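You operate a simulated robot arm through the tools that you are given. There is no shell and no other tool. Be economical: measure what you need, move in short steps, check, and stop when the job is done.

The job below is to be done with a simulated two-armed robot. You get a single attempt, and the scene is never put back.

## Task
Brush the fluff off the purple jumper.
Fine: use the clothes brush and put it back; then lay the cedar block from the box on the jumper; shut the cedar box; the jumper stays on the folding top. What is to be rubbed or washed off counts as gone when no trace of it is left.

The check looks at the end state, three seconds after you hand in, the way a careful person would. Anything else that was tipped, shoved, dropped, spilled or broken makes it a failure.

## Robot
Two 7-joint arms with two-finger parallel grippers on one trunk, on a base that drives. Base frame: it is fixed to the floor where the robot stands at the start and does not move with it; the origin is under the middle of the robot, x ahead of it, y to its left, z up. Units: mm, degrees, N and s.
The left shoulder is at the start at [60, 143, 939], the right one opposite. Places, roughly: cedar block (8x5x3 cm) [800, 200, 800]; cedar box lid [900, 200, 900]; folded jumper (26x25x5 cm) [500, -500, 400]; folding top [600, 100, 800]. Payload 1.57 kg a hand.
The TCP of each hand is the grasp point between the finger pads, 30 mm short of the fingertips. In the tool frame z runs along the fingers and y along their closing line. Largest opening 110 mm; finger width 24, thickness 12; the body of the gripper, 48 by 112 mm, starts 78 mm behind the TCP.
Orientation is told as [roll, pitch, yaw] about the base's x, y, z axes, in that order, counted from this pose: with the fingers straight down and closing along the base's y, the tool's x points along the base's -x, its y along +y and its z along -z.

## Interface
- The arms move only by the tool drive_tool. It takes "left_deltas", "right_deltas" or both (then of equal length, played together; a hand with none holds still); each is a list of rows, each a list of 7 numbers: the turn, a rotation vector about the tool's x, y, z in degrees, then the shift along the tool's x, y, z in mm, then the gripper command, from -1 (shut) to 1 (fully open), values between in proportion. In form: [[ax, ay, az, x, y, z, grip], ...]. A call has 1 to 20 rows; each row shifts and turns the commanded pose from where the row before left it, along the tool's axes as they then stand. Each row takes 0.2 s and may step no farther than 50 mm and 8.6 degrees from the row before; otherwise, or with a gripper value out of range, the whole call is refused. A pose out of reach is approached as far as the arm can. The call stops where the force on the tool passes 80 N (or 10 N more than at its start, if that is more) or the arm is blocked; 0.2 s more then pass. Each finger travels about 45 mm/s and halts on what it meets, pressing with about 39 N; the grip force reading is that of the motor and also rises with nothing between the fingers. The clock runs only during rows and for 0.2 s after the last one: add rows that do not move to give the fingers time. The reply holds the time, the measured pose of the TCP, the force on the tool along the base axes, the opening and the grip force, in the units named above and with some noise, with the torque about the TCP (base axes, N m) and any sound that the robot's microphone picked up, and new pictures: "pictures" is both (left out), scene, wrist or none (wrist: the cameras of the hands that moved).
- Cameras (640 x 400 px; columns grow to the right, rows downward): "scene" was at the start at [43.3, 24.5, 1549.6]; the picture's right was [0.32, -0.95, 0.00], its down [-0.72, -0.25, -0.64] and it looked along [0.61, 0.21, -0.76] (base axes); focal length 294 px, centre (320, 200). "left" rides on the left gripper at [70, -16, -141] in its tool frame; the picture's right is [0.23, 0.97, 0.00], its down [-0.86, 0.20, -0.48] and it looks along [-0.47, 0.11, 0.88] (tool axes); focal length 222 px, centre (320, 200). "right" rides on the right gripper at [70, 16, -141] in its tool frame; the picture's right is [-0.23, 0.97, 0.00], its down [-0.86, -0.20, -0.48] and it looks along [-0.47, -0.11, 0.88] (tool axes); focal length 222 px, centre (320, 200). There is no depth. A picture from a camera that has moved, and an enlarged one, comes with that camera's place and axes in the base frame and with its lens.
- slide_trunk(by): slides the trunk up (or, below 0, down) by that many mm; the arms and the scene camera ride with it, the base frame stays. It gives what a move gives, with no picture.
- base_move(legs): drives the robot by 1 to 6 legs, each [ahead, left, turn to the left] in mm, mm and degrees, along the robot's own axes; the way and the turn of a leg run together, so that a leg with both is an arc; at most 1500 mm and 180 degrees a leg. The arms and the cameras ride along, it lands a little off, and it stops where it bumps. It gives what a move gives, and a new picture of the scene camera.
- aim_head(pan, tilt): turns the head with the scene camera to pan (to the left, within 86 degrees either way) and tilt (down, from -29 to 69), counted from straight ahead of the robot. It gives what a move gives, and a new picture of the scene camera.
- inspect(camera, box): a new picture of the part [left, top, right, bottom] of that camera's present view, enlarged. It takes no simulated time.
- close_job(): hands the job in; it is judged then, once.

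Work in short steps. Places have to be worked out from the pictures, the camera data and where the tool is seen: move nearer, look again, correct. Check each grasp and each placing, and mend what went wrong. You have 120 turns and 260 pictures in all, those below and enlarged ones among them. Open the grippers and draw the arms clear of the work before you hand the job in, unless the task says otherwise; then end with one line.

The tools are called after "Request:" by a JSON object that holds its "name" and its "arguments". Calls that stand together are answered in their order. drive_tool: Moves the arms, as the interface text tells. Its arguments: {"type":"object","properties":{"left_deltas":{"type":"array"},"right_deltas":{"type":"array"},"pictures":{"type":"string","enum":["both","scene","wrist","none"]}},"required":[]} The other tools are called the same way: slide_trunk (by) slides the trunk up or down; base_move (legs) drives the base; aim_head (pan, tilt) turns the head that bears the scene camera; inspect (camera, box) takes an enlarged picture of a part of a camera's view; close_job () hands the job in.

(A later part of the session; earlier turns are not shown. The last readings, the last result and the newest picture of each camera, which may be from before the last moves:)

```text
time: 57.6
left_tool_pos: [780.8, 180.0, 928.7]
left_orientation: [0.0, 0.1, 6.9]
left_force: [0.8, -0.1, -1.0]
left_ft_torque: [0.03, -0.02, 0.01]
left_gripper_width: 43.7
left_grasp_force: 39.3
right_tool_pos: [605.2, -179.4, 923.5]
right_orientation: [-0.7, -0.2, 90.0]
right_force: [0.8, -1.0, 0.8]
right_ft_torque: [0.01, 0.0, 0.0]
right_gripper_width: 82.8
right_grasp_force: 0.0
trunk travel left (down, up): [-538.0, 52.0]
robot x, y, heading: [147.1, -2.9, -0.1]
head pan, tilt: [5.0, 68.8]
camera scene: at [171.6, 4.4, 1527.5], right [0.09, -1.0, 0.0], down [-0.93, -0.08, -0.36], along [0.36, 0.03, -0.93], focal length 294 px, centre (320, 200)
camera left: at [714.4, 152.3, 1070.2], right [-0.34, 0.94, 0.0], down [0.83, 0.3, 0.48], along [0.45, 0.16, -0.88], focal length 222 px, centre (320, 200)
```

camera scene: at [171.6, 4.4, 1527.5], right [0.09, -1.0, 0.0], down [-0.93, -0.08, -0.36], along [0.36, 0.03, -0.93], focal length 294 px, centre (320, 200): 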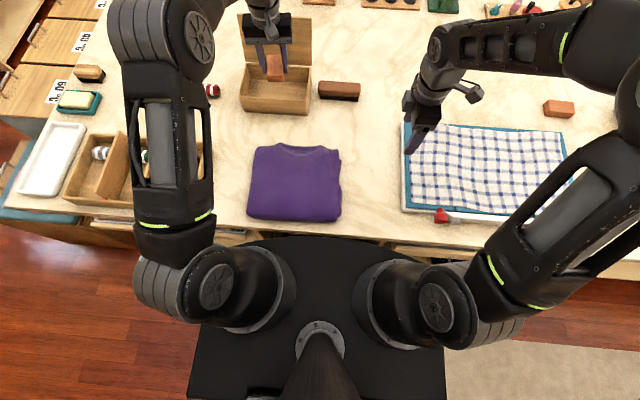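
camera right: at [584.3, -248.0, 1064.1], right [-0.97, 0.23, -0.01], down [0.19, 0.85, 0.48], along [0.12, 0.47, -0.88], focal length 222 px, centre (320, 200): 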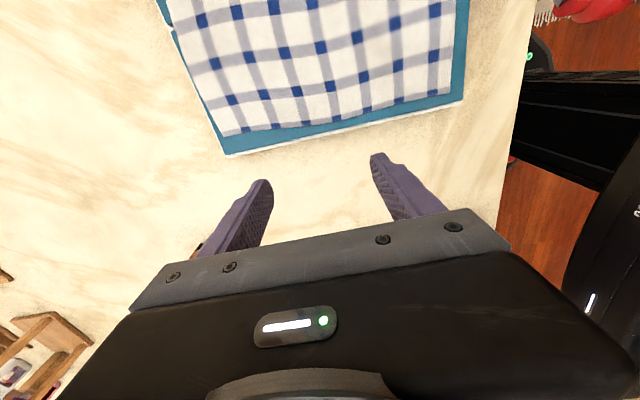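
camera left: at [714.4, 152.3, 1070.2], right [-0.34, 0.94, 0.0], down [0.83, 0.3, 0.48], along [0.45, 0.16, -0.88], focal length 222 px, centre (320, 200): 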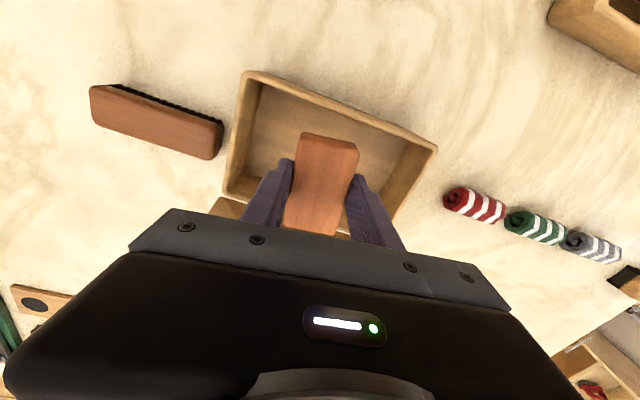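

The block is held firmly. I carry it over the middle of the jumper, about [500, 105].

Request:
{"name": "drive_tool", "arguments": {"left_deltas": [[0, 0, 7, 0, 0, 0, -1], [0, 0, 0, 40, 0, 0, -1], [0, 0, 0, 40, -12, 0, -1], [0, 0, 0, 40, -12, 0, -1], [0, 0, 0, 40, -12, 0, -1], [0, 0, 0, 40, -12, 0, -1], [0, 0, 0, 40, -13, 0, -1], [0, 0, 0, 40, -13, 20, -1], [0, 0, 0, 0, 0, 20, -1], [0, 0, 0, 0, 0, 0, -1]]}}

Request:
{"name": "inspect", "arguments": {"camera": "scene", "box": [230, 110, 370, 230]}}

```text
time: 59.8
left_tool_pos: [499.8, 106.5, 886.8]
left_orientation: [0.0, 0.0, -0.1]
left_force: [0.1, -0.2, -0.3]
left_ft_torque: [0.02, -0.04, -0.01]
left_gripper_width: 43.8
left_grasp_force: 38.5
right_tool_pos: [604.7, -179.0, 923.4]
right_orientation: [-0.9, -0.1, 90.0]
right_force: [0.1, 0.3, -0.2]
right_ft_torque: [-0.01, 0.02, -0.04]
right_gripper_width: 82.5
right_grasp_force: 0.1
trunk travel left (down, up): [-538.0, 52.0]
robot x, y, heading: [145.2, 0.3, -0.2]
head pan, tilt: [5.0, 68.8]
camera scene: at [170.8, 4.4, 1527.5], right [0.09, -1.0, 0.0], down [-0.93, -0.08, -0.36], along [0.36, 0.03, -0.93], focal length 294 px, centre (320, 200)
camera left: at [430.9, 87.6, 1030.1], right [-0.23, 0.97, 0.0], down [0.86, 0.2, 0.48], along [0.47, 0.11, -0.88], focal length 222 px, centre (320, 200)
```

scene: 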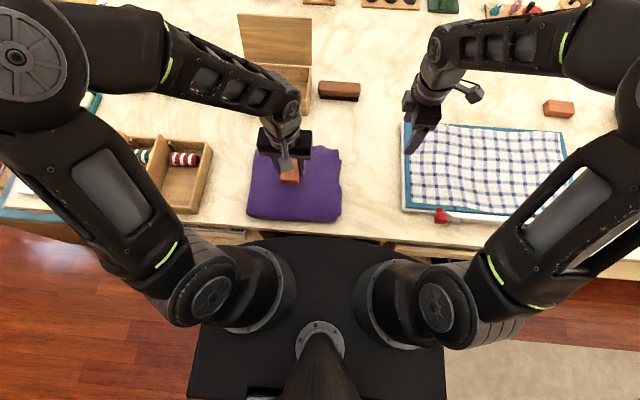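
left: 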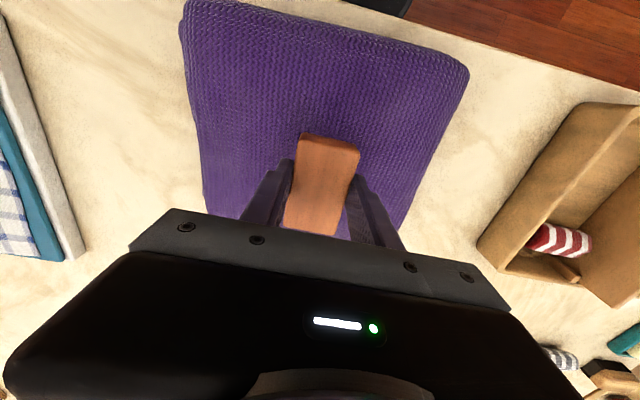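

```text
3.33 times, centred on (300, 170) of scene
camera zoom: at [170.8, 4.4, 1527.5], right [0.09, -1.0, 0.0], down [-0.93, -0.08, -0.36], along [0.36, 0.03, -0.93], focal length 980 px, centre (387, 300)
```

zoom: 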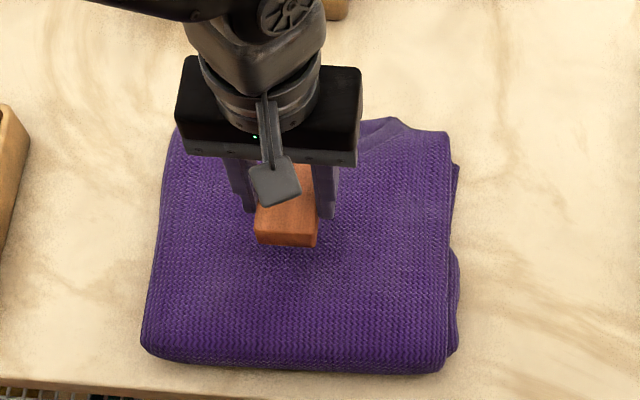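

Over the middle of the jumper. I lower towards contact (expected at TCP z≈860).

Request:
{"name": "drive_tool", "arguments": {"left_deltas": [[0, 0, 0, 0, 0, 15, -1], [0, 0, 0, 0, 0, 5, -1], [0, 0, 0, 0, 0, 3, -1], [0, 0, 0, 0, 0, 0, -1]], "pictures": "none"}}

```text
time: 60.8
left_tool_pos: [500.0, 106.7, 863.8]
left_orientation: [0.1, 0.0, -0.1]
left_force: [-0.8, 0.4, 1.0]
left_ft_torque: [-0.01, 0.0, -0.02]
left_gripper_width: 43.9
left_grasp_force: 39.2
right_tool_pos: [605.2, -179.1, 923.9]
right_orientation: [-0.7, -0.1, 90.0]
right_force: [0.1, 0.1, 0.3]
right_ft_torque: [0.02, -0.02, 0.0]
right_gripper_width: 82.7
right_grasp_force: 0.0
trunk travel left (down, up): [-538.0, 52.0]
robot x, y, heading: [147.1, 1.1, -0.2]
head pan, tilt: [5.0, 68.8]
```

Request:
{"name": "drive_tool", "arguments": {"left_deltas": [[0, 0, 0, 0, 0, 2, -1], [0, 0, 0, 0, 0, 1.5, -1], [0, 0, 0, 0, 0, 0, -1]], "pictures": "none"}}

```text
time: 61.6
left_tool_pos: [502.2, 106.7, 860.4]
left_orientation: [0.1, 0.0, 0.0]
left_force: [0.3, -1.0, -0.6]
left_ft_torque: [-0.01, 0.01, 0.0]
left_gripper_width: 43.8
left_grasp_force: 38.8
right_tool_pos: [604.9, -180.5, 924.5]
right_orientation: [-0.7, 0.0, 90.0]
right_force: [0.4, -0.1, -0.3]
right_ft_torque: [0.02, 0.0, 0.02]
right_gripper_width: 82.5
right_grasp_force: 0.1
trunk travel left (down, up): [-538.0, 52.0]
robot x, y, heading: [145.2, -1.6, -0.2]
head pan, tilt: [5.0, 68.8]
```

No contact at 860 yet; a few millimetres more.

Request:
{"name": "drive_tool", "arguments": {"left_deltas": [[0, 0, 0, 0, 0, 1.5, -1], [0, 0, 0, 0, 0, 1.5, -1], [0, 0, 0, 0, 0, 0, -1]], "pictures": "none"}}

```text
time: 62.4
left_tool_pos: [500.3, 107.1, 857.4]
left_orientation: [-0.1, 0.0, -0.2]
left_force: [-0.9, 0.9, -0.8]
left_ft_torque: [-0.01, -0.02, -0.04]
left_gripper_width: 43.6
left_grasp_force: 39.5
right_tool_pos: [605.9, -178.7, 924.3]
right_orientation: [-0.7, 0.0, 89.9]
right_force: [0.4, -0.3, -0.9]
right_ft_torque: [-0.01, -0.02, 0.01]
right_gripper_width: 82.6
right_grasp_force: 0.1
trunk travel left (down, up): [-538.0, 52.0]
robot x, y, heading: [146.1, 1.2, -0.2]
head pan, tilt: [5.0, 68.8]
```

Request:
{"name": "drive_tool", "arguments": {"left_deltas": [[0, 0, 0, 0, 0, 1.5, -1], [0, 0, 0, 0, 0, 1.0, -1], [0, 0, 0, 0, 0, 0, -1]], "pictures": "none"}}

Request:
{"name": "inspect", "arguments": {"camera": "scene", "box": [260, 140, 340, 200]}}

```text
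time: 63.2
left_tool_pos: [500.2, 107.5, 857.1]
left_orientation: [0.0, 0.0, -0.1]
left_force: [0.3, 2.2, 19.4]
left_ft_torque: [0.06, 0.21, -0.01]
left_gripper_width: 43.6
left_grasp_force: 39.4
right_tool_pos: [604.2, -179.0, 924.1]
right_orientation: [-0.8, -0.1, 90.0]
right_force: [-1.1, -0.2, 0.1]
right_ft_torque: [0.02, 0.02, 0.0]
right_gripper_width: 82.4
right_grasp_force: 0.1
trunk travel left (down, up): [-538.0, 52.0]
robot x, y, heading: [141.2, -2.2, -0.2]
head pan, tilt: [5.0, 68.8]
```

```text
6.67 times, centred on (300, 170) of scene
camera zoom: at [170.1, 4.3, 1527.8], right [0.09, -1.0, 0.0], down [-0.93, -0.08, -0.36], along [0.36, 0.03, -0.93], focal length 1961 px, centre (453, 400)
```

zoom: 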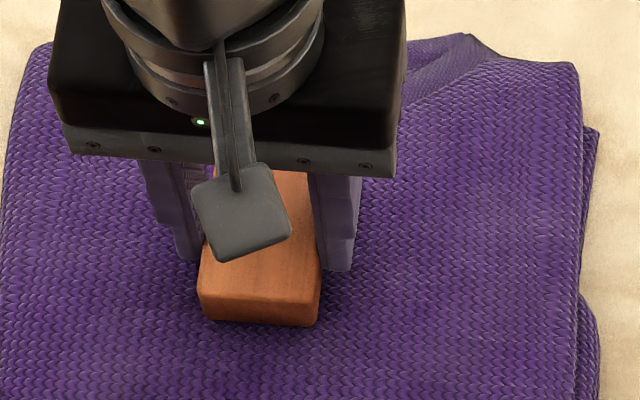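

It rests on the jumper (19 N). I open a little, rise clear and check.

Request:
{"name": "drive_tool", "arguments": {"left_deltas": [[0, 0, 0, 0, 0, -1.5, -1], [0, 0, 0, 0, 0, 0, 0.2], [0, 0, 0, 0, 0, 0, 0.2], [0, 0, 0, 0, 0, 0, 0.2], [0, 0, 0, 0, 0, -15, 0.2], [0, 0, 0, 0, 0, -40, 0.2], [0, 0, 0, 0, 0, -40, 0.2], [0, 0, 0, 0, 0, -40, 0.2], [0, 0, 0, 0, 0, 0, 0.2]]}}

Request:
{"name": "inspect", "arguments": {"camera": "left", "box": [160, 0, 480, 220]}}

```text
time: 65.2
left_tool_pos: [500.5, 107.6, 992.9]
left_orientation: [0.0, 0.2, -0.1]
left_force: [0.5, 0.8, -0.4]
left_ft_torque: [-0.02, -0.04, -0.02]
left_gripper_width: 66.1
left_grasp_force: 0.2
right_tool_pos: [604.6, -179.1, 923.5]
right_orientation: [-0.7, -0.1, 90.0]
right_force: [0.1, -0.4, 0.5]
right_ft_torque: [0.02, 0.01, 0.02]
right_gripper_width: 82.4
right_grasp_force: 0.0
trunk travel left (down, up): [-538.0, 52.0]
robot x, y, heading: [147.8, -3.3, -0.2]
head pan, tilt: [5.0, 68.8]
camera scene: at [171.5, 4.3, 1527.5], right [0.09, -1.0, 0.0], down [-0.93, -0.08, -0.36], along [0.36, 0.03, -0.93], focal length 294 px, centre (320, 200)
camera left: at [431.6, 88.6, 1135.9], right [-0.23, 0.97, 0.0], down [0.86, 0.2, 0.48], along [0.47, 0.11, -0.88], focal length 222 px, centre (320, 200)
```

scene: 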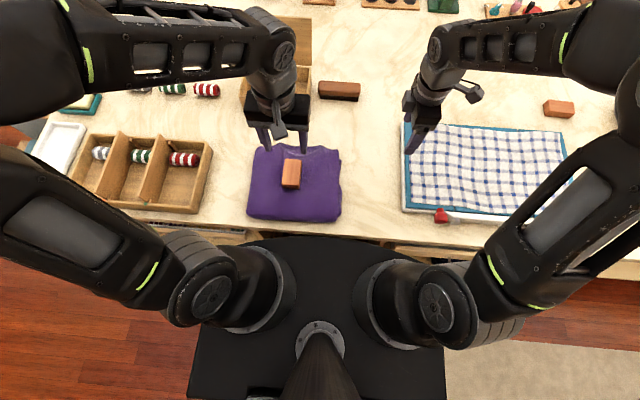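
left: 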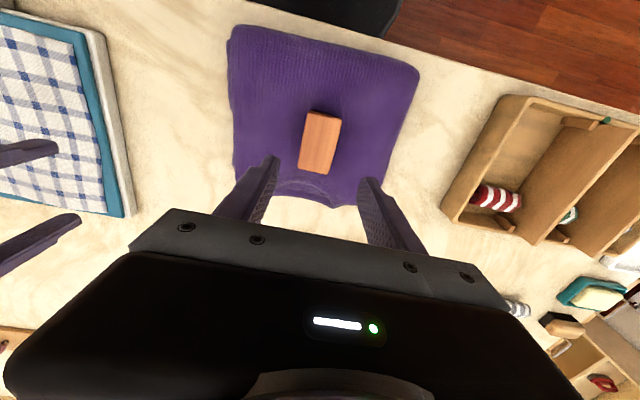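

```text
1.82 times, centred on (320, 110) of left
camera zoom: at [431.6, 88.6, 1135.9], right [-0.23, 0.97, 0.0], down [0.86, 0.2, 0.48], along [0.47, 0.11, -0.88], focal length 404 px, centre (320, 364)
```

zoom: 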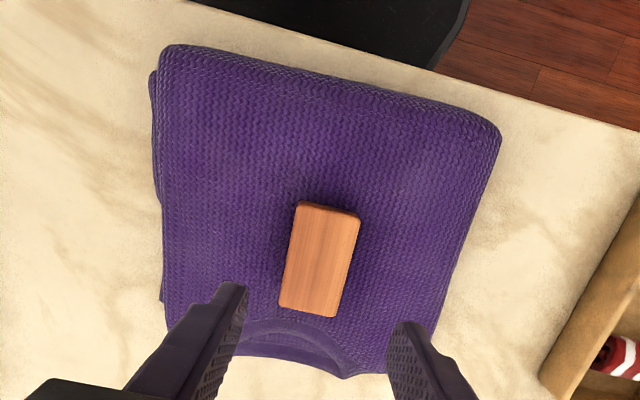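

The block lies flat on the clean jumper. To shut the lid (hinge at the far side, standing ≈10° past upright, top edge at about x≈892, z≈985, y≈95–289), I'll reach over it with the left hand tilted forward. I raise the trunk for more reach, then tilt the hand.

Request:
{"name": "slide_trunk", "arguments": {"by": 50}}

Request:
{"name": "drive_tool", "arguments": {"left_deltas": [[0, 0, 0, -20, 25, -10, -1], [0, 0, 0, -20, 25, 0, -1], [0, 0, 0, -20, 25, 0, -1], [0, -8, 0, 0, 25, 0, -1], [0, -8, 0, 0, 0, 0, -1], [0, -8, 0, 0, 0, 0, -1], [0, -8, 0, 0, 0, 0, -1], [0, -8, 0, 0, 0, 0, -1], [0, -5, 0, 0, 0, 0, -1], [0, 0, 0, 0, 0, 0, -1]]}}

```text
time: 66.2
left_tool_pos: [501.6, 108.1, 1043.4]
left_orientation: [0.0, 0.0, -0.1]
left_force: [-0.2, -0.2, 0.7]
left_ft_torque: [0.0, -0.05, 0.02]
left_gripper_width: 66.3
left_grasp_force: 0.0
right_tool_pos: [605.9, -180.0, 973.9]
right_orientation: [-0.7, -0.1, 90.0]
right_force: [-0.5, 0.1, -0.5]
right_ft_torque: [0.04, 0.01, 0.01]
right_gripper_width: 82.5
right_grasp_force: 0.2
trunk travel left (down, up): [-588.0, 2.0]
robot x, y, heading: [145.4, -0.6, -0.3]
head pan, tilt: [5.0, 68.8]
```

```text
time: 68.4
left_tool_pos: [608.4, 207.4, 1075.5]
left_orientation: [0.0, -44.9, 0.0]
left_force: [-0.4, -1.2, -0.3]
left_ft_torque: [0.0, -0.03, -0.04]
left_gripper_width: 0.0
left_grasp_force: 21.0
left hand out of reach, approached as far as the arm can: row 8, 9
right_tool_pos: [605.0, -179.5, 974.9]
right_orientation: [-0.7, -0.1, 89.9]
right_force: [-0.4, 0.4, -0.1]
right_ft_torque: [0.0, 0.0, 0.01]
right_gripper_width: 82.3
right_grasp_force: 0.0
trunk travel left (down, up): [-588.0, 2.0]
robot x, y, heading: [143.0, -1.2, 0.0]
head pan, tilt: [5.0, 68.8]
camera scene: at [171.2, 4.4, 1577.5], right [0.09, -1.0, 0.0], down [-0.93, -0.08, -0.36], along [0.36, 0.03, -0.93], focal length 294 px, centre (320, 200)
camera left: at [459.1, 190.7, 1128.0], right [-0.16, 0.97, -0.16], down [0.27, 0.2, 0.94], along [0.95, 0.11, -0.29], focal length 222 px, centre (320, 200)
```

scene: 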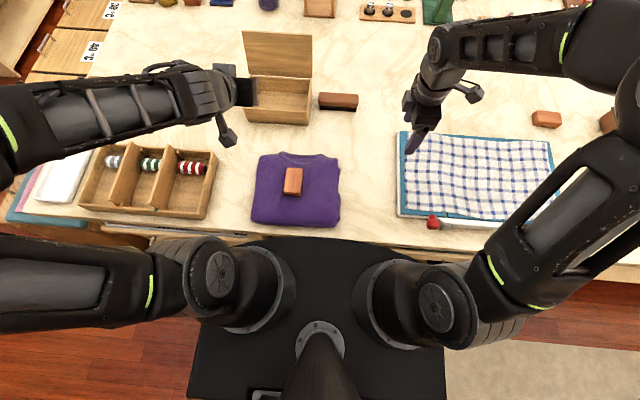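
left: 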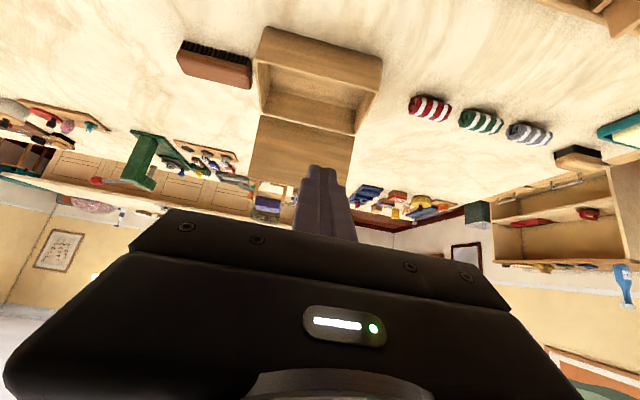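

The left camera agrees: the lid's top is at z≈980–1000. I move the tilted hand over it, staying above its top edge.

Request:
{"name": "drive_tool", "arguments": {"left_deltas": [[0, 0, 0, -27.3, 2, 34.3, -1], [0, 0, 0, -27.3, 2, 34.3, -1], [0, 0, 0, -27.3, 2, 34.3, -1], [0, 0, 0, -27.3, 2, 34.3, -1], [0, 0, 0, -27.3, 2, 34.3, -1], [0, 0, 0, -27.3, 2, 34.3, -1], [0, 0, 0, -27.3, 2, 34.3, -1], [0, 0, 0, 0, 0, 0, -1]]}}

Request:
{"name": "inspect", "arguments": {"camera": "scene", "box": [220, 0, 340, 120]}}

```text
time: 70.2
left_tool_pos: [911.2, 223.9, 1040.7]
left_orientation: [0.1, -44.9, -0.1]
left_force: [-0.3, 0.1, 0.3]
left_ft_torque: [0.0, 0.02, 0.01]
left_gripper_width: 0.2
left_grasp_force: 21.4
right_tool_pos: [603.5, -179.2, 973.8]
right_orientation: [-0.8, -0.1, 90.0]
right_force: [0.0, -0.3, 1.0]
right_ft_torque: [-0.01, 0.0, -0.01]
right_gripper_width: 82.4
right_grasp_force: 0.1
trunk travel left (down, up): [-588.0, 2.0]
robot x, y, heading: [146.8, 3.5, -0.4]
head pan, tilt: [5.0, 68.8]
camera scene: at [170.3, 4.3, 1577.5], right [0.09, -1.0, 0.0], down [-0.93, -0.08, -0.36], along [0.36, 0.03, -0.93], focal length 294 px, centre (320, 200)
camera left: at [762.9, 204.2, 1092.9], right [-0.16, 0.97, -0.16], down [0.27, 0.2, 0.94], along [0.95, 0.11, -0.29], focal length 222 px, centre (320, 200)
```

scene: 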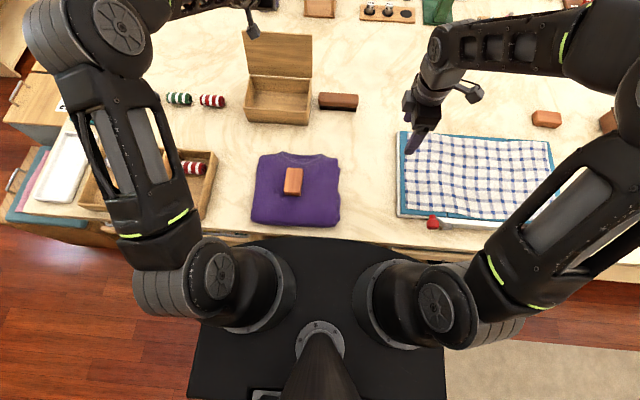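
left: 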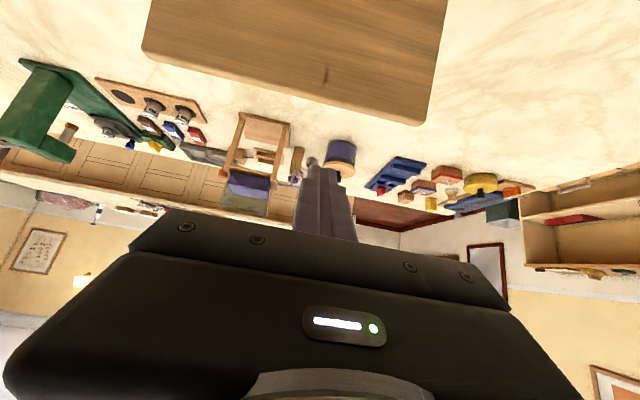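

```text
3.33 times, centred on (280, 60) of scene
camera zoom: at [170.3, 4.3, 1577.5], right [0.09, -1.0, 0.0], down [-0.93, -0.08, -0.36], along [0.36, 0.03, -0.93], focal length 980 px, centre (453, 667)
```

zoom: 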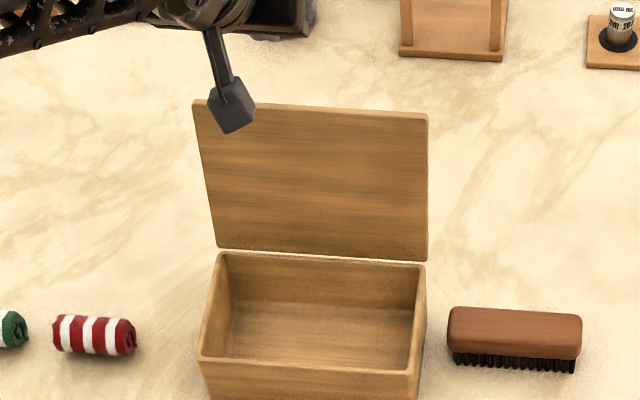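

Lid top edge is at x≈885, z≈988, y 86–285, and my closed fingers reach out behind it. I descend 50 mm so the tips hang behind the lid.

Request:
{"name": "drive_tool", "arguments": {"left_deltas": [[0, 0, 0, 14, 0, 14, -1], [0, 0, 0, 14, 0, 14, -1], [0, 0, 0, 7, 0, 7, -1], [0, 0, 0, 0, 0, 0, -1]], "pictures": "wrist"}}

Request:
{"name": "inspect", "arguments": {"camera": "scene", "box": [220, 0, 340, 120]}}

```text
time: 71.2
left_tool_pos: [911.9, 222.9, 991.2]
left_orientation: [0.0, -45.1, 0.0]
left_force: [0.5, -0.7, 0.6]
left_ft_torque: [-0.01, -0.02, 0.0]
left_gripper_width: 0.0
left_grasp_force: 20.9
right_tool_pos: [605.6, -178.6, 972.5]
right_orientation: [-0.7, -0.1, 89.9]
right_force: [-0.2, -0.7, 0.7]
right_ft_torque: [0.0, -0.02, 0.0]
right_gripper_width: 82.6
right_grasp_force: 0.1
trunk travel left (down, up): [-588.0, 2.0]
robot x, y, heading: [145.7, -2.2, -0.1]
head pan, tilt: [5.0, 68.8]
camera left: at [763.4, 204.3, 1043.2], right [-0.16, 0.97, -0.16], down [0.27, 0.2, 0.94], along [0.95, 0.11, -0.29], focal length 222 px, centre (320, 200)
```

left: 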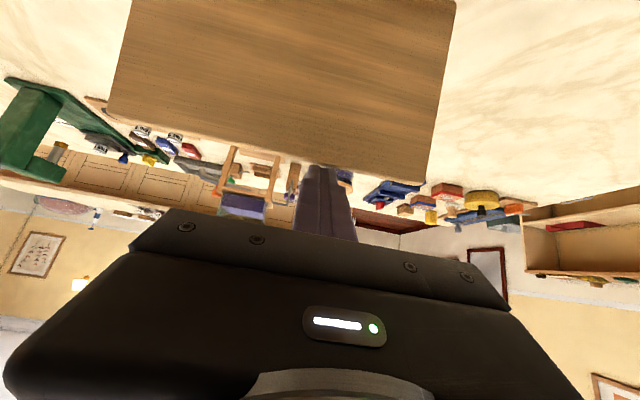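

```text
3.33 times, centred on (280, 60) of scene
camera zoom: at [171.3, 4.4, 1577.5], right [0.09, -1.0, 0.0], down [-0.93, -0.08, -0.36], along [0.36, 0.03, -0.93], focal length 980 px, centre (453, 667)
```

zoom: 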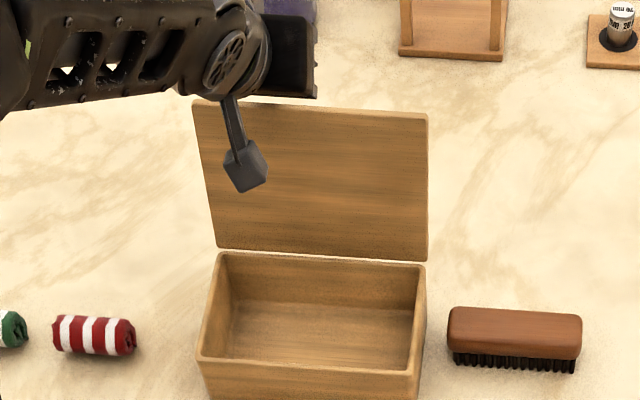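

The fingertips are now hidden behind the lid edge. I pull gently towards the robot and watch force and lid.

Request:
{"name": "drive_tool", "arguments": {"left_deltas": [[0, 0, 0, 7, 0, -7, -1], [0, 0, 0, 7, 0, -7, -1], [0, 0, 0, 7, 0, -7, -1]], "pictures": "wrist"}}

Request:
{"name": "inspect", "arguments": {"camera": "scene", "box": [220, 0, 340, 120]}}

```text
time: 72.0
left_tool_pos: [881.7, 221.4, 991.6]
left_orientation: [0.0, -45.0, -0.1]
left_force: [1.0, 0.0, 4.0]
left_ft_torque: [0.01, -0.01, 0.02]
left_gripper_width: 0.1
left_grasp_force: 21.5
right_tool_pos: [603.8, -180.5, 973.8]
right_orientation: [-0.8, -0.2, 90.0]
right_force: [0.3, 0.7, 0.2]
right_ft_torque: [0.0, -0.03, 0.05]
right_gripper_width: 82.5
right_grasp_force: 0.1
trunk travel left (down, up): [-588.0, 2.0]
robot x, y, heading: [144.5, -4.0, 0.0]
head pan, tilt: [5.0, 68.8]
camera left: at [733.9, 203.9, 1043.7], right [-0.16, 0.97, -0.16], down [0.27, 0.2, 0.94], along [0.95, 0.11, -0.29], focal length 222 px, centre (320, 200)
```

left: 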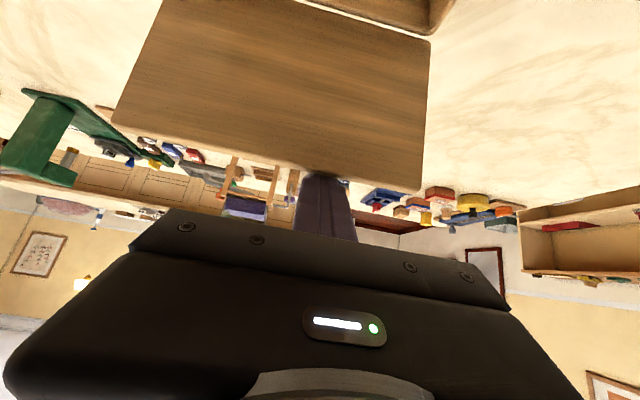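

```text
3.33 times, centred on (280, 60) of scene
camera zoom: at [170.8, 4.2, 1577.5], right [0.09, -1.0, 0.0], down [-0.93, -0.08, -0.36], along [0.36, 0.03, -0.93], focal length 980 px, centre (453, 667)
```

zoom: 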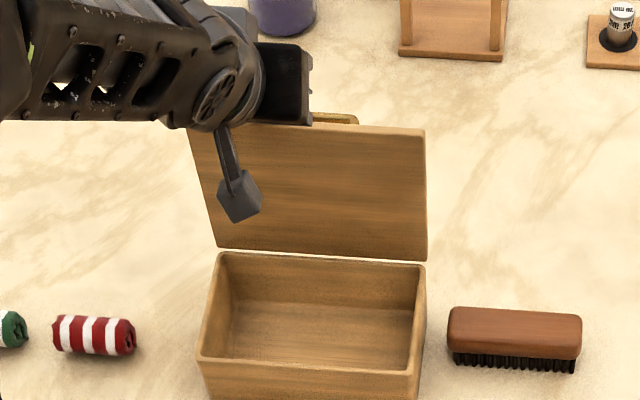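

The lid moves with little force (≈4 N). I test whether the hinge holds by itself: I back off 25 mm and see if the lid stays.

Request:
{"name": "drive_tool", "arguments": {"left_deltas": [[0, 0, 0, -9, 0, 9, -1], [0, 0, 0, -9, 0, 9, -1], [0, 0, 0, 0, 0, 0, -1], [0, 0, 0, 0, 0, 0, -1]], "pictures": "none"}}

Request:
{"name": "inspect", "arguments": {"camera": "scene", "box": [220, 0, 340, 120]}}

```text
time: 73.0
left_tool_pos: [908.9, 222.3, 990.4]
left_orientation: [0.0, -45.0, -0.1]
left_force: [-0.1, 0.5, 0.2]
left_ft_torque: [0.0, 0.0, -0.04]
left_gripper_width: 0.0
left_grasp_force: 21.1
right_tool_pos: [604.2, -179.2, 973.4]
right_orientation: [-0.7, -0.2, 90.0]
right_force: [-0.8, 1.0, 0.9]
right_ft_torque: [0.04, 0.01, -0.01]
right_gripper_width: 82.7
right_grasp_force: 0.0
trunk travel left (down, up): [-588.0, 2.0]
robot x, y, heading: [145.3, 2.9, -0.3]
head pan, tilt: [5.0, 68.8]
```

```text
3.33 times, centred on (280, 60) of scene
camera zoom: at [171.4, 4.3, 1577.5], right [0.09, -1.0, 0.0], down [-0.93, -0.08, -0.36], along [0.36, 0.03, -0.93], focal length 980 px, centre (453, 667)
```

zoom: 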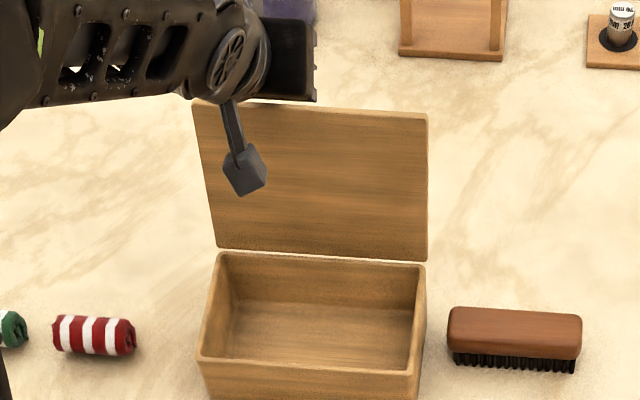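

The lid swings freely and fell back to its stop, so it would drop once past upright. I'll use the right hand's closed fingers in front of the lid at about [800, 108] as a catch, and shift the left hand a bit to +y for room.

Request:
{"name": "drive_tool", "arguments": {"right_deltas": [[0, 0, 0, -36, -24.5, 3, -1], [0, 0, 0, -36, -24.5, 3, -1], [0, 0, 0, -36, -24.5, 3, -1], [0, 0, 0, -36, -24.5, 3, -1], [0, 0, 0, -36, -24.5, 3, -1], [0, 0, 0, -36, -24.5, 3, -1], [0, 0, 0, -36, -24.5, 3, -1], [0, 0, 0, -34, -22, 3, -1], [0, 0, 0, 0, 0, 0, -1]], "left_deltas": [[0, 0, 0, 0, 6, 0, -1], [0, 0, 0, 0, 6, 0, -1], [0, 0, 0, 0, 0, 0, -1], [0, 0, 0, 0, 0, 0, -1], [0, 0, 0, 0, 0, 0, -1], [0, 0, 0, 0, 0, 0, -1], [0, 0, 0, 0, 0, 0, -1], [0, 0, 0, 0, 0, 0, -1], [0, 0, 0, 0, 0, 0, -1]]}}

Request:
{"name": "inspect", "arguments": {"camera": "scene", "box": [220, 0, 340, 120]}}

```text
time: 75.0
left_tool_pos: [909.6, 234.8, 990.8]
left_orientation: [0.1, -45.0, -0.1]
left_force: [-0.2, -0.2, 0.7]
left_ft_torque: [-0.02, -0.03, -0.02]
left_gripper_width: 0.0
left_grasp_force: 21.1
right_tool_pos: [783.3, 81.5, 954.5]
right_orientation: [-0.8, -0.2, 90.1]
right_force: [-0.2, 0.4, 0.1]
right_ft_torque: [-0.01, 0.01, 0.03]
right_gripper_width: 0.1
right_grasp_force: 21.4
right hand out of reach, approached as far as the arm can: row 8
trunk travel left (down, up): [-588.0, 2.0]
robot x, y, heading: [144.7, 1.5, -0.0]
head pan, tilt: [5.0, 68.8]
camera scene: at [171.8, 5.1, 1577.5], right [0.09, -1.0, 0.0], down [-0.93, -0.08, -0.36], along [0.36, 0.03, -0.93], focal length 294 px, centre (320, 200)
camera right: at [763.8, 13.0, 1094.4], right [-0.97, 0.23, -0.01], down [0.19, 0.85, 0.48], along [0.12, 0.47, -0.88], focal length 222 px, centre (320, 200)
camera left: at [759.9, 216.7, 1043.1], right [-0.16, 0.97, -0.16], down [0.27, 0.2, 0.94], along [0.95, 0.11, -0.29], focal length 222 px, centre (320, 200)
```

scene: 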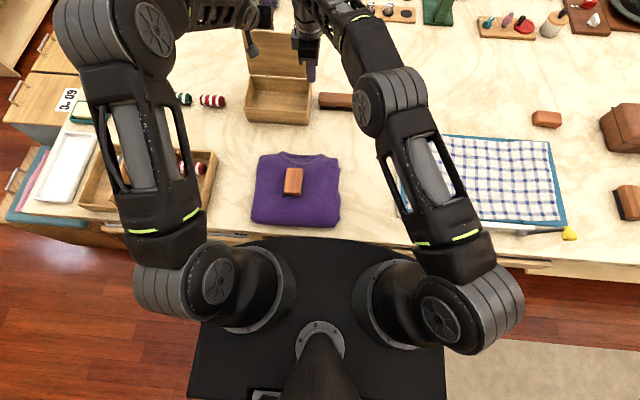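
right: 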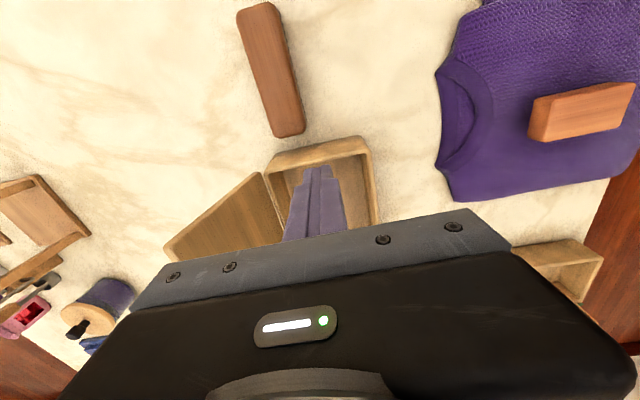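
left: 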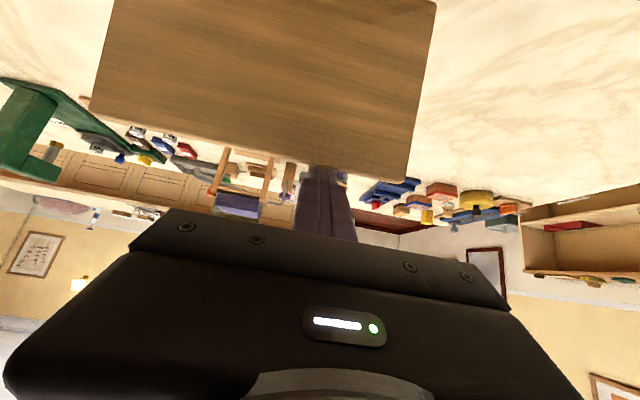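

```text
3.33 times, centred on (280, 60) of scene
camera zoom: at [171.8, 5.1, 1577.5], right [0.09, -1.0, 0.0], down [-0.93, -0.08, -0.36], along [0.36, 0.03, -0.93], focal length 980 px, centre (453, 667)
```

zoom: 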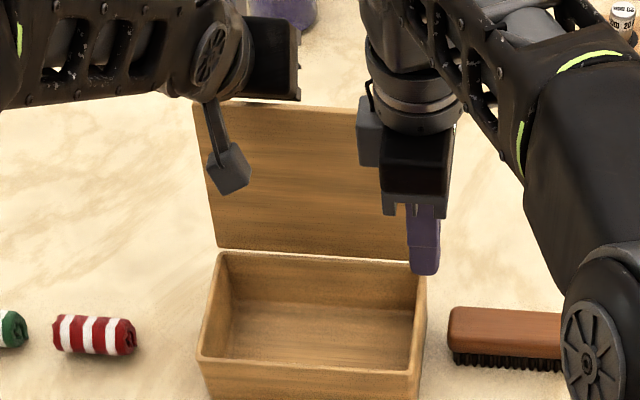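

The right hand stopped at y≈81; I move it 32 mm more to +y (a little nearer in x) so that it stands well in front of the lid.

Request:
{"name": "drive_tool", "arguments": {"right_deltas": [[0, 0, 0, -16, 5, 0, -1], [0, 0, 0, -16, 5, 0, -1], [0, 0, 0, 0, 0, 0, -1]], "pictures": "none"}}

Request:
{"name": "inspect", "arguments": {"camera": "scene", "box": [220, 0, 340, 120]}}

```text
time: 75.8
left_tool_pos: [908.5, 234.1, 992.1]
left_orientation: [0.0, -44.9, -0.1]
left_force: [-0.5, 0.1, -0.1]
left_ft_torque: [0.02, 0.02, -0.01]
left_gripper_width: 0.0
left_grasp_force: 21.3
right_tool_pos: [772.2, 102.5, 954.7]
right_orientation: [-0.9, -0.2, 90.0]
right_force: [0.5, 0.2, 0.3]
right_ft_torque: [-0.02, -0.02, 0.05]
right_gripper_width: 0.0
right_grasp_force: 21.5
right hand out of reach, approached as far as the arm can: row 2
trunk travel left (down, up): [-588.0, 2.0]
robot x, y, heading: [144.3, -5.2, 0.2]
head pan, tilt: [5.0, 68.8]
```

```text
3.33 times, centred on (280, 60) of scene
camera zoom: at [171.3, 4.7, 1577.5], right [0.09, -1.0, 0.0], down [-0.93, -0.08, -0.36], along [0.36, 0.03, -0.93], focal length 980 px, centre (453, 667)
```

zoom: 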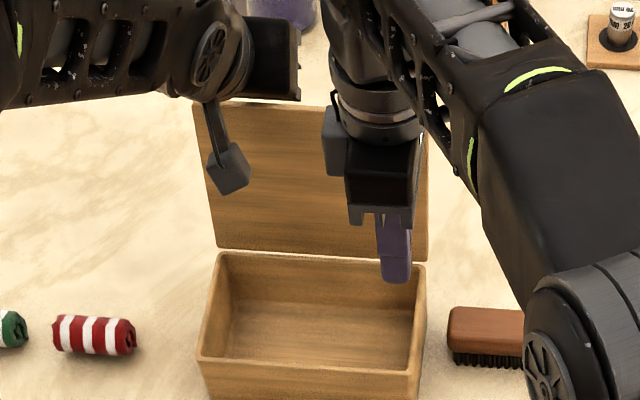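

The catch is in place. Now I pull the lid with the left hand past upright, slowly.

Request:
{"name": "drive_tool", "arguments": {"left_deltas": [[0, 0, 0, 7, 0, -7, -1], [0, 0, 0, 7, 0, -7, -1], [0, 0, 0, 7, 0, -7, -1], [0, 0, 0, 7, 0, -7, -1], [0, 0, 0, 7, 0, -7, -1]], "pictures": "none"}}

Request:
{"name": "inspect", "arguments": {"camera": "scene", "box": [220, 0, 340, 120]}}

```text
time: 77.0
left_tool_pos: [858.8, 234.4, 995.8]
left_orientation: [0.1, -45.4, -0.1]
left_force: [3.0, 1.2, 19.5]
left_ft_torque: [-0.15, -0.32, 0.03]
left_gripper_width: 0.1
left_grasp_force: 21.3
right_tool_pos: [771.2, 103.9, 955.3]
right_orientation: [-1.0, -0.2, 90.0]
right_force: [0.3, -0.3, -0.4]
right_ft_torque: [0.0, -0.03, 0.01]
right_gripper_width: 0.1
right_grasp_force: 21.4
trunk travel left (down, up): [-588.0, 2.0]
robot x, y, heading: [146.5, -1.4, -0.2]
head pan, tilt: [5.0, 68.8]
```

```text
3.33 times, centred on (280, 60) of scene
camera zoom: at [169.1, 3.8, 1577.8], right [0.09, -1.0, 0.0], down [-0.93, -0.08, -0.36], along [0.36, 0.03, -0.93], focal length 980 px, centre (453, 667)
```

zoom: 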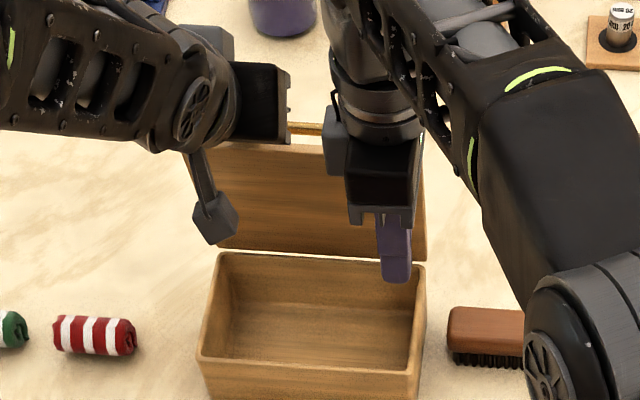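

The left hand feels 19 N upward, so something binds; the lid seems just past upright. I look closer from all cameras before going on.

Request:
{"name": "inspect", "arguments": {"camera": "left", "box": [80, 0, 480, 240]}}

Request:
{"name": "inspect", "arguments": {"camera": "right", "box": [100, 100, 420, 280]}}

Request:
{"name": "inspect", "arguments": {"camera": "scene", "box": [250, 10, 310, 60]}}

```text
1.60 times, centred on (280, 120) of left
camera zoom: at [709.9, 216.4, 1046.6], right [-0.16, 0.97, -0.16], down [0.26, 0.2, 0.94], along [0.95, 0.11, -0.28], focal length 355 px, centre (384, 328)
```

zoom: 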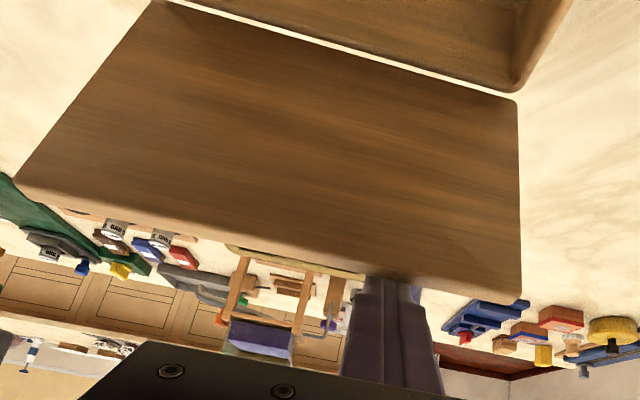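

```text
2.00 times, centred on (260, 190) of right
camera zoom: at [751.5, 34.7, 1095.1], right [-0.97, 0.23, -0.02], down [0.19, 0.85, 0.49], along [0.12, 0.47, -0.87], focal length 444 px, centre (440, 220)
```

zoom: 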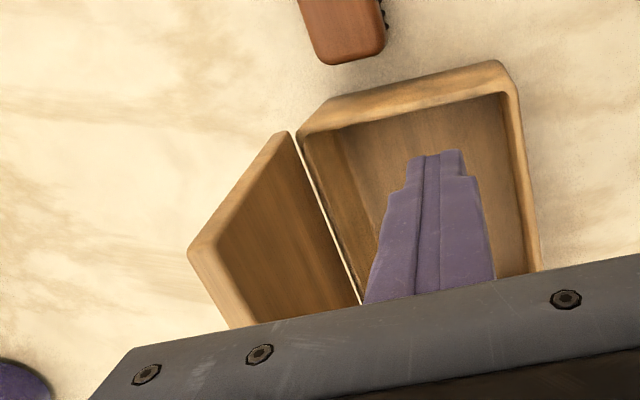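

```text
8.00 times, centred on (280, 35) of scene
camera zoom: at [169.1, 3.8, 1577.8], right [0.09, -1.0, 0.0], down [-0.93, -0.08, -0.36], along [0.36, 0.03, -0.93], focal length 2353 px, centre (640, 1520)
```

zoom: 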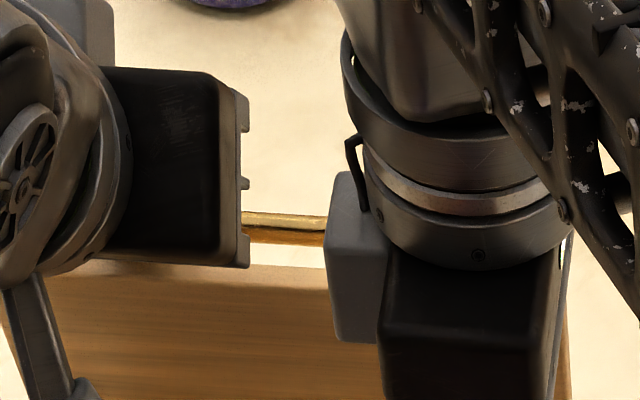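

The jam is clear: a brass handle strip on the lid's outer face lies under the finger (it ends about y≈228). I ease the lid back, shift the left finger to y≈254 beyond the handle, and hook slightly deeper.

Request:
{"name": "drive_tool", "arguments": {"left_deltas": [[0, 0, 0, -8.5, 0, 6, -1], [0, 0, 0, -7, 0, 7, -1], [0, 0, 0, -7, 0, 7, -1], [0, 0, 0, -7, 0, 7, -1], [0, 0, 0, -7, 0, 7, -1], [0, 0, 0, 0, 10, 0, -1], [0, 0, 0, 0, 10, 0, -1], [0, 0, 0, 4, 0, 4, -1], [0, 0, 0, 0, 0, 0, -1]], "pictures": "wrist"}}

Request:
{"name": "inspect", "arguments": {"camera": "scene", "box": [220, 0, 340, 120]}}

```text
time: 79.0
left_tool_pos: [909.1, 254.7, 987.3]
left_orientation: [0.0, -45.0, -0.2]
left_force: [1.0, -0.8, 0.4]
left_ft_torque: [0.0, -0.03, 0.0]
left_gripper_width: 0.0
left_grasp_force: 21.7
right_tool_pos: [773.1, 103.8, 954.4]
right_orientation: [-0.9, -0.2, 89.9]
right_force: [0.6, -0.2, -0.3]
right_ft_torque: [-0.04, -0.01, 0.0]
right_gripper_width: 0.0
right_grasp_force: 21.1
trunk travel left (down, up): [-588.0, 2.0]
robot x, y, heading: [146.1, 0.1, -0.3]
head pan, tilt: [5.0, 68.8]
camera left: at [760.0, 236.3, 1039.7], right [-0.16, 0.97, -0.16], down [0.27, 0.2, 0.94], along [0.95, 0.11, -0.29], focal length 222 px, centre (320, 200)
```

left: 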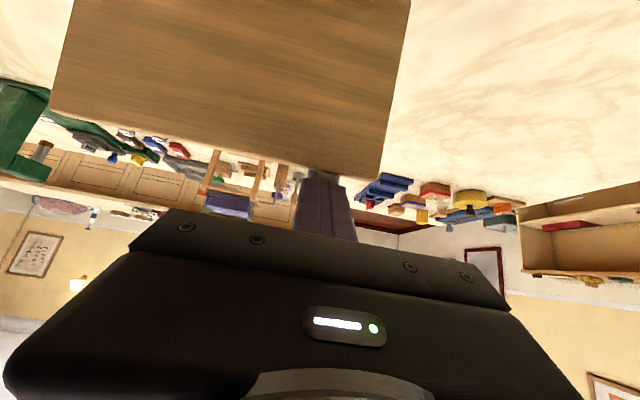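

```text
3.33 times, centred on (280, 60) of scene
camera zoom: at [171.3, 4.5, 1577.5], right [0.09, -1.0, 0.0], down [-0.93, -0.08, -0.36], along [0.36, 0.03, -0.93], focal length 980 px, centre (453, 667)
```

zoom: 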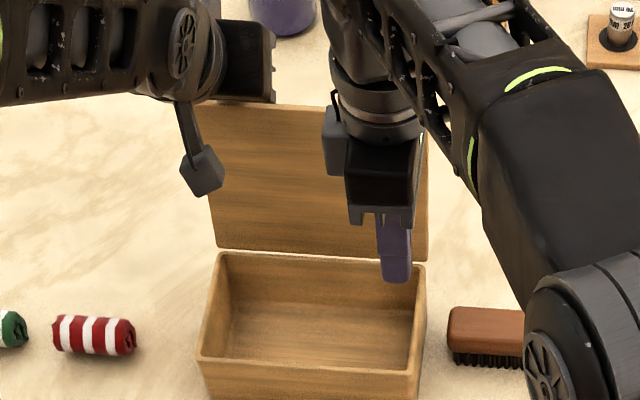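

Clear of the handle and still within the lid. I pull again, slowly.

Request:
{"name": "drive_tool", "arguments": {"left_deltas": [[0, 0, 0, 7, 0, -7, -1], [0, 0, 0, 7, 0, -7, -1], [0, 0, 0, 7, 0, -7, -1], [0, 0, 0, 7, 0, -7, -1], [0, 0, 0, 5, 0, -5, -1]], "pictures": "none"}}

Request:
{"name": "inspect", "arguments": {"camera": "scene", "box": [220, 0, 340, 120]}}

```text
time: 80.2
left_tool_pos: [860.7, 255.2, 988.9]
left_orientation: [0.0, -45.0, 0.0]
left_force: [0.3, 1.4, 7.6]
left_ft_torque: [0.02, 0.1, 0.06]
left_gripper_width: 0.1
left_grasp_force: 21.3
right_tool_pos: [771.8, 104.2, 954.7]
right_orientation: [-1.1, -0.3, 90.0]
right_force: [-0.3, 0.0, -0.4]
right_ft_torque: [0.02, 0.04, 0.01]
right_gripper_width: 0.0
right_grasp_force: 21.3
trunk travel left (down, up): [-588.0, 2.0]
robot x, y, heading: [147.4, -0.1, -0.2]
head pan, tilt: [5.0, 68.8]
```

```text
3.33 times, centred on (280, 60) of scene
camera zoom: at [170.2, 4.3, 1577.6], right [0.09, -1.0, 0.0], down [-0.93, -0.08, -0.36], along [0.36, 0.03, -0.93], focal length 980 px, centre (453, 667)
```

zoom: 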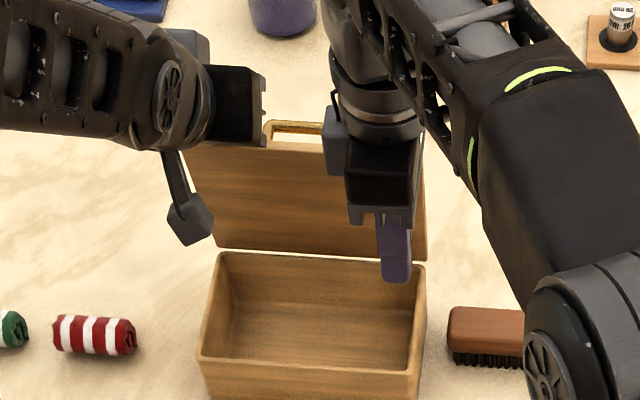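

The lid is already just past upright and is only held by the downward press of the finger. I pull on while rising slightly, so it can tip onto the right-hand fingers.

Request:
{"name": "drive_tool", "arguments": {"left_deltas": [[0, 0, 0, 4, 0, -7, -1], [0, 0, 0, 4, 0, -7, -1], [0, 0, 0, 4, 0, -7, -1], [0, 0, 0, 0, 0, 0, -1]], "pictures": "none"}}

Request:
{"name": "inspect", "arguments": {"camera": "scene", "box": [220, 0, 340, 120]}}

```text
time: 81.2
left_tool_pos: [837.3, 255.0, 994.2]
left_orientation: [0.0, -45.0, 0.0]
left_force: [0.4, 0.1, 0.7]
left_ft_torque: [-0.01, 0.01, 0.01]
left_gripper_width: 0.0
left_grasp_force: 20.8
right_tool_pos: [772.5, 103.8, 954.0]
right_orientation: [-0.9, -0.3, 90.0]
right_force: [-0.7, -0.9, 2.4]
right_ft_torque: [-0.01, 0.01, -0.03]
right_gripper_width: 0.1
right_grasp_force: 21.2
trunk travel left (down, up): [-588.0, 2.0]
robot x, y, heading: [145.6, 0.3, 0.0]
head pan, tilt: [5.0, 68.8]
```

```text
3.33 times, centred on (280, 60) of scene
camera zoom: at [170.9, 4.3, 1577.5], right [0.09, -1.0, 0.0], down [-0.93, -0.08, -0.36], along [0.36, 0.03, -0.93], focal length 980 px, centre (453, 667)
```

zoom: 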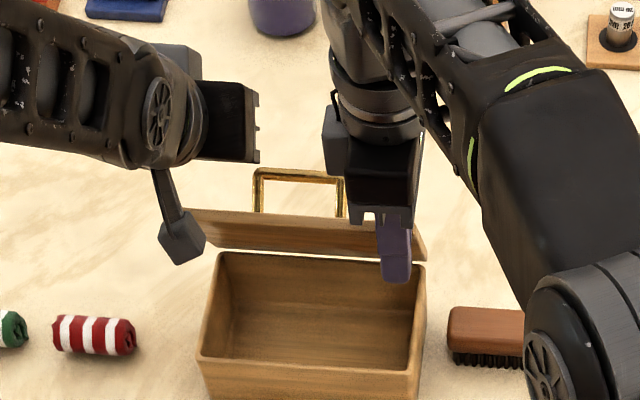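

The lid now leans on the right-hand fingers. I withdraw the left hand up and back, out of the way.

Request:
{"name": "drive_tool", "arguments": {"left_deltas": [[0, 0, 0, -20, 5, -20, -1], [0, 0, 0, -20, 5, -20, -1], [0, 0, 0, -20, 5, -20, -1], [0, 0, 0, 25, 8, -25, -1], [0, 0, 0, 25, 8, -25, -1], [0, 0, 0, 25, 8, -25, -1], [0, 0, 0, 25, 8, -25, -1], [0, 0, 0, 0, 0, 0, -1]], "pictures": "none"}}

Request:
{"name": "drive_tool", "arguments": {"right_deltas": [[0, 0, 0, 0, 5, 0, -1], [0, 0, 0, 0, 5, 0, -1], [0, 0, 0, 0, 5, 0, -1], [0, 0, 0, 0, 5, 0, -1], [0, 0, 0, 0, 5, 0, -1]], "pictures": "scene"}}

Request:
{"name": "inspect", "arguments": {"camera": "scene", "box": [220, 0, 340, 120]}}

```text
time: 83.0
left_tool_pos: [696.4, 301.7, 1079.6]
left_orientation: [0.0, -45.0, 0.0]
left_force: [-0.8, -0.5, 1.3]
left_ft_torque: [-0.06, -0.01, 0.0]
left_gripper_width: 0.0
left_grasp_force: 21.2
right_tool_pos: [771.4, 103.0, 954.2]
right_orientation: [-1.0, -0.4, 90.0]
right_force: [-2.1, 0.7, 1.7]
right_ft_torque: [-0.03, -0.02, 0.0]
right_gripper_width: 0.0
right_grasp_force: 21.5
trunk travel left (down, up): [-588.0, 2.0]
robot x, y, heading: [145.0, -3.0, 0.0]
head pan, tilt: [5.0, 68.8]
```

```text
time: 84.2
left_tool_pos: [697.2, 302.1, 1079.1]
left_orientation: [0.0, -45.0, -0.2]
left_force: [-0.5, 0.9, 0.0]
left_ft_torque: [-0.02, 0.03, 0.01]
left_gripper_width: 0.0
left_grasp_force: 21.4
right_tool_pos: [746.7, 103.7, 953.4]
right_orientation: [-0.7, -0.2, 90.0]
right_force: [-0.9, -0.6, 0.9]
right_ft_torque: [-0.04, 0.0, 0.02]
right_gripper_width: 0.1
right_grasp_force: 21.3
trunk travel left (down, up): [-588.0, 2.0]
robot x, y, heading: [141.6, -2.1, -0.2]
head pan, tilt: [5.0, 68.8]
camera scene: at [171.1, 4.4, 1577.5], right [0.09, -1.0, 0.0], down [-0.93, -0.08, -0.36], along [0.36, 0.03, -0.93], focal length 294 px, centre (320, 200)
```

scene: 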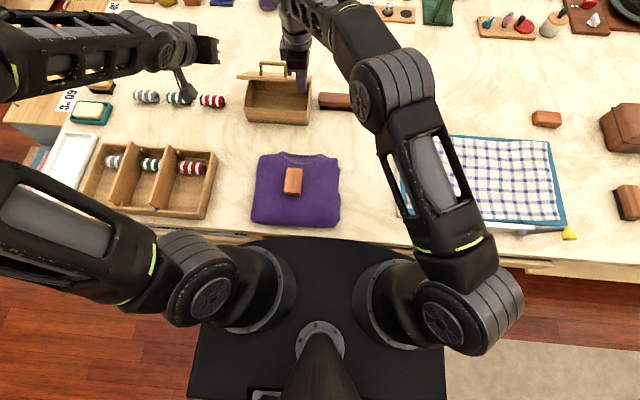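

```text
3.33 times, centred on (280, 60) of scene
camera zoom: at [171.1, 4.4, 1577.5], right [0.09, -1.0, 0.0], down [-0.93, -0.08, -0.36], along [0.36, 0.03, -0.93], focal length 980 px, centre (453, 667)
```

zoom: 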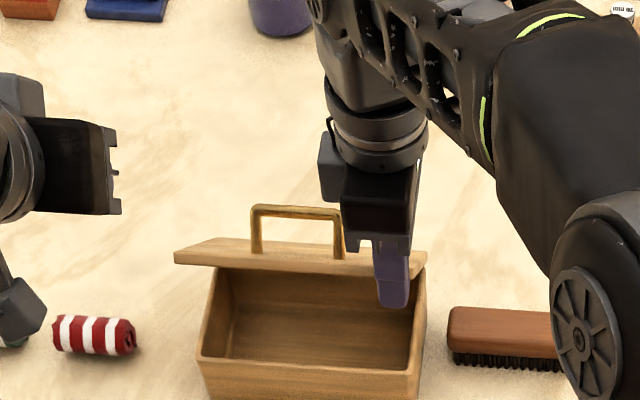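

It works: the lid comes down gently with the hand. I alternate lowering the right hand and drawing it back, so the lid's front edge stays supported.

Request:
{"name": "drive_tool", "arguments": {"right_deltas": [[0, 0, 0, 0, 0, 20, -1], [0, 0, 0, 0, 0, 20, -1], [0, 0, 0, 0, 5, 5, -1], [0, 0, 0, 0, 5, 5, -1], [0, 0, 0, 0, 4, 5, -1], [0, 0, 0, 0, 0, 5, -1], [0, 0, 0, 0, 0, 0, -1]], "pictures": "none"}}

Request:
{"name": "inspect", "arguments": {"camera": "scene", "box": [220, 20, 340, 120]}}

```text
time: 84.8
left_tool_pos: [693.2, 299.5, 1080.4]
left_orientation: [0.1, -45.0, -0.2]
left_force: [0.6, -0.7, -0.6]
left_ft_torque: [0.0, 0.01, 0.04]
left_gripper_width: 0.0
left_grasp_force: 21.2
right_tool_pos: [723.6, 103.1, 911.7]
right_orientation: [2.6, 0.8, 90.4]
right_force: [-46.6, -12.9, 13.7]
right_ft_torque: [-0.47, 0.72, -0.26]
right_gripper_width: 0.0
right_grasp_force: 21.7
trunk travel left (down, up): [-588.0, 2.0]
robot x, y, heading: [142.7, 0.6, 0.1]
head pan, tilt: [5.0, 68.8]
stopped in row 3 (right hand): the force on the tool passed its limit (the readings are from after the stop); the commanded pose is now the measured one
```

```text
4.00 times, centred on (280, 70) of scene
camera zoom: at [166.2, 2.6, 1577.3], right [0.09, -1.0, 0.0], down [-0.93, -0.08, -0.36], along [0.36, 0.03, -0.93], focal length 1176 px, centre (480, 720)
```

zoom: 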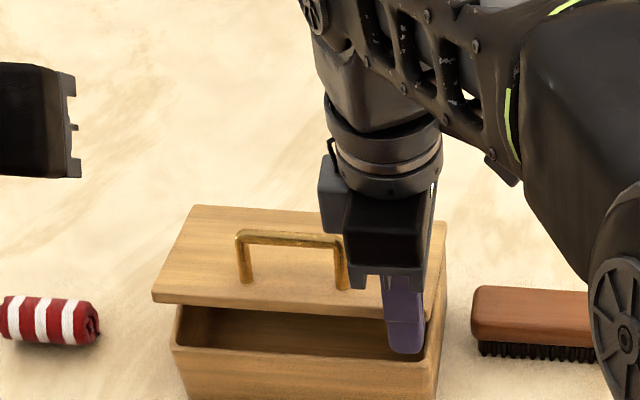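

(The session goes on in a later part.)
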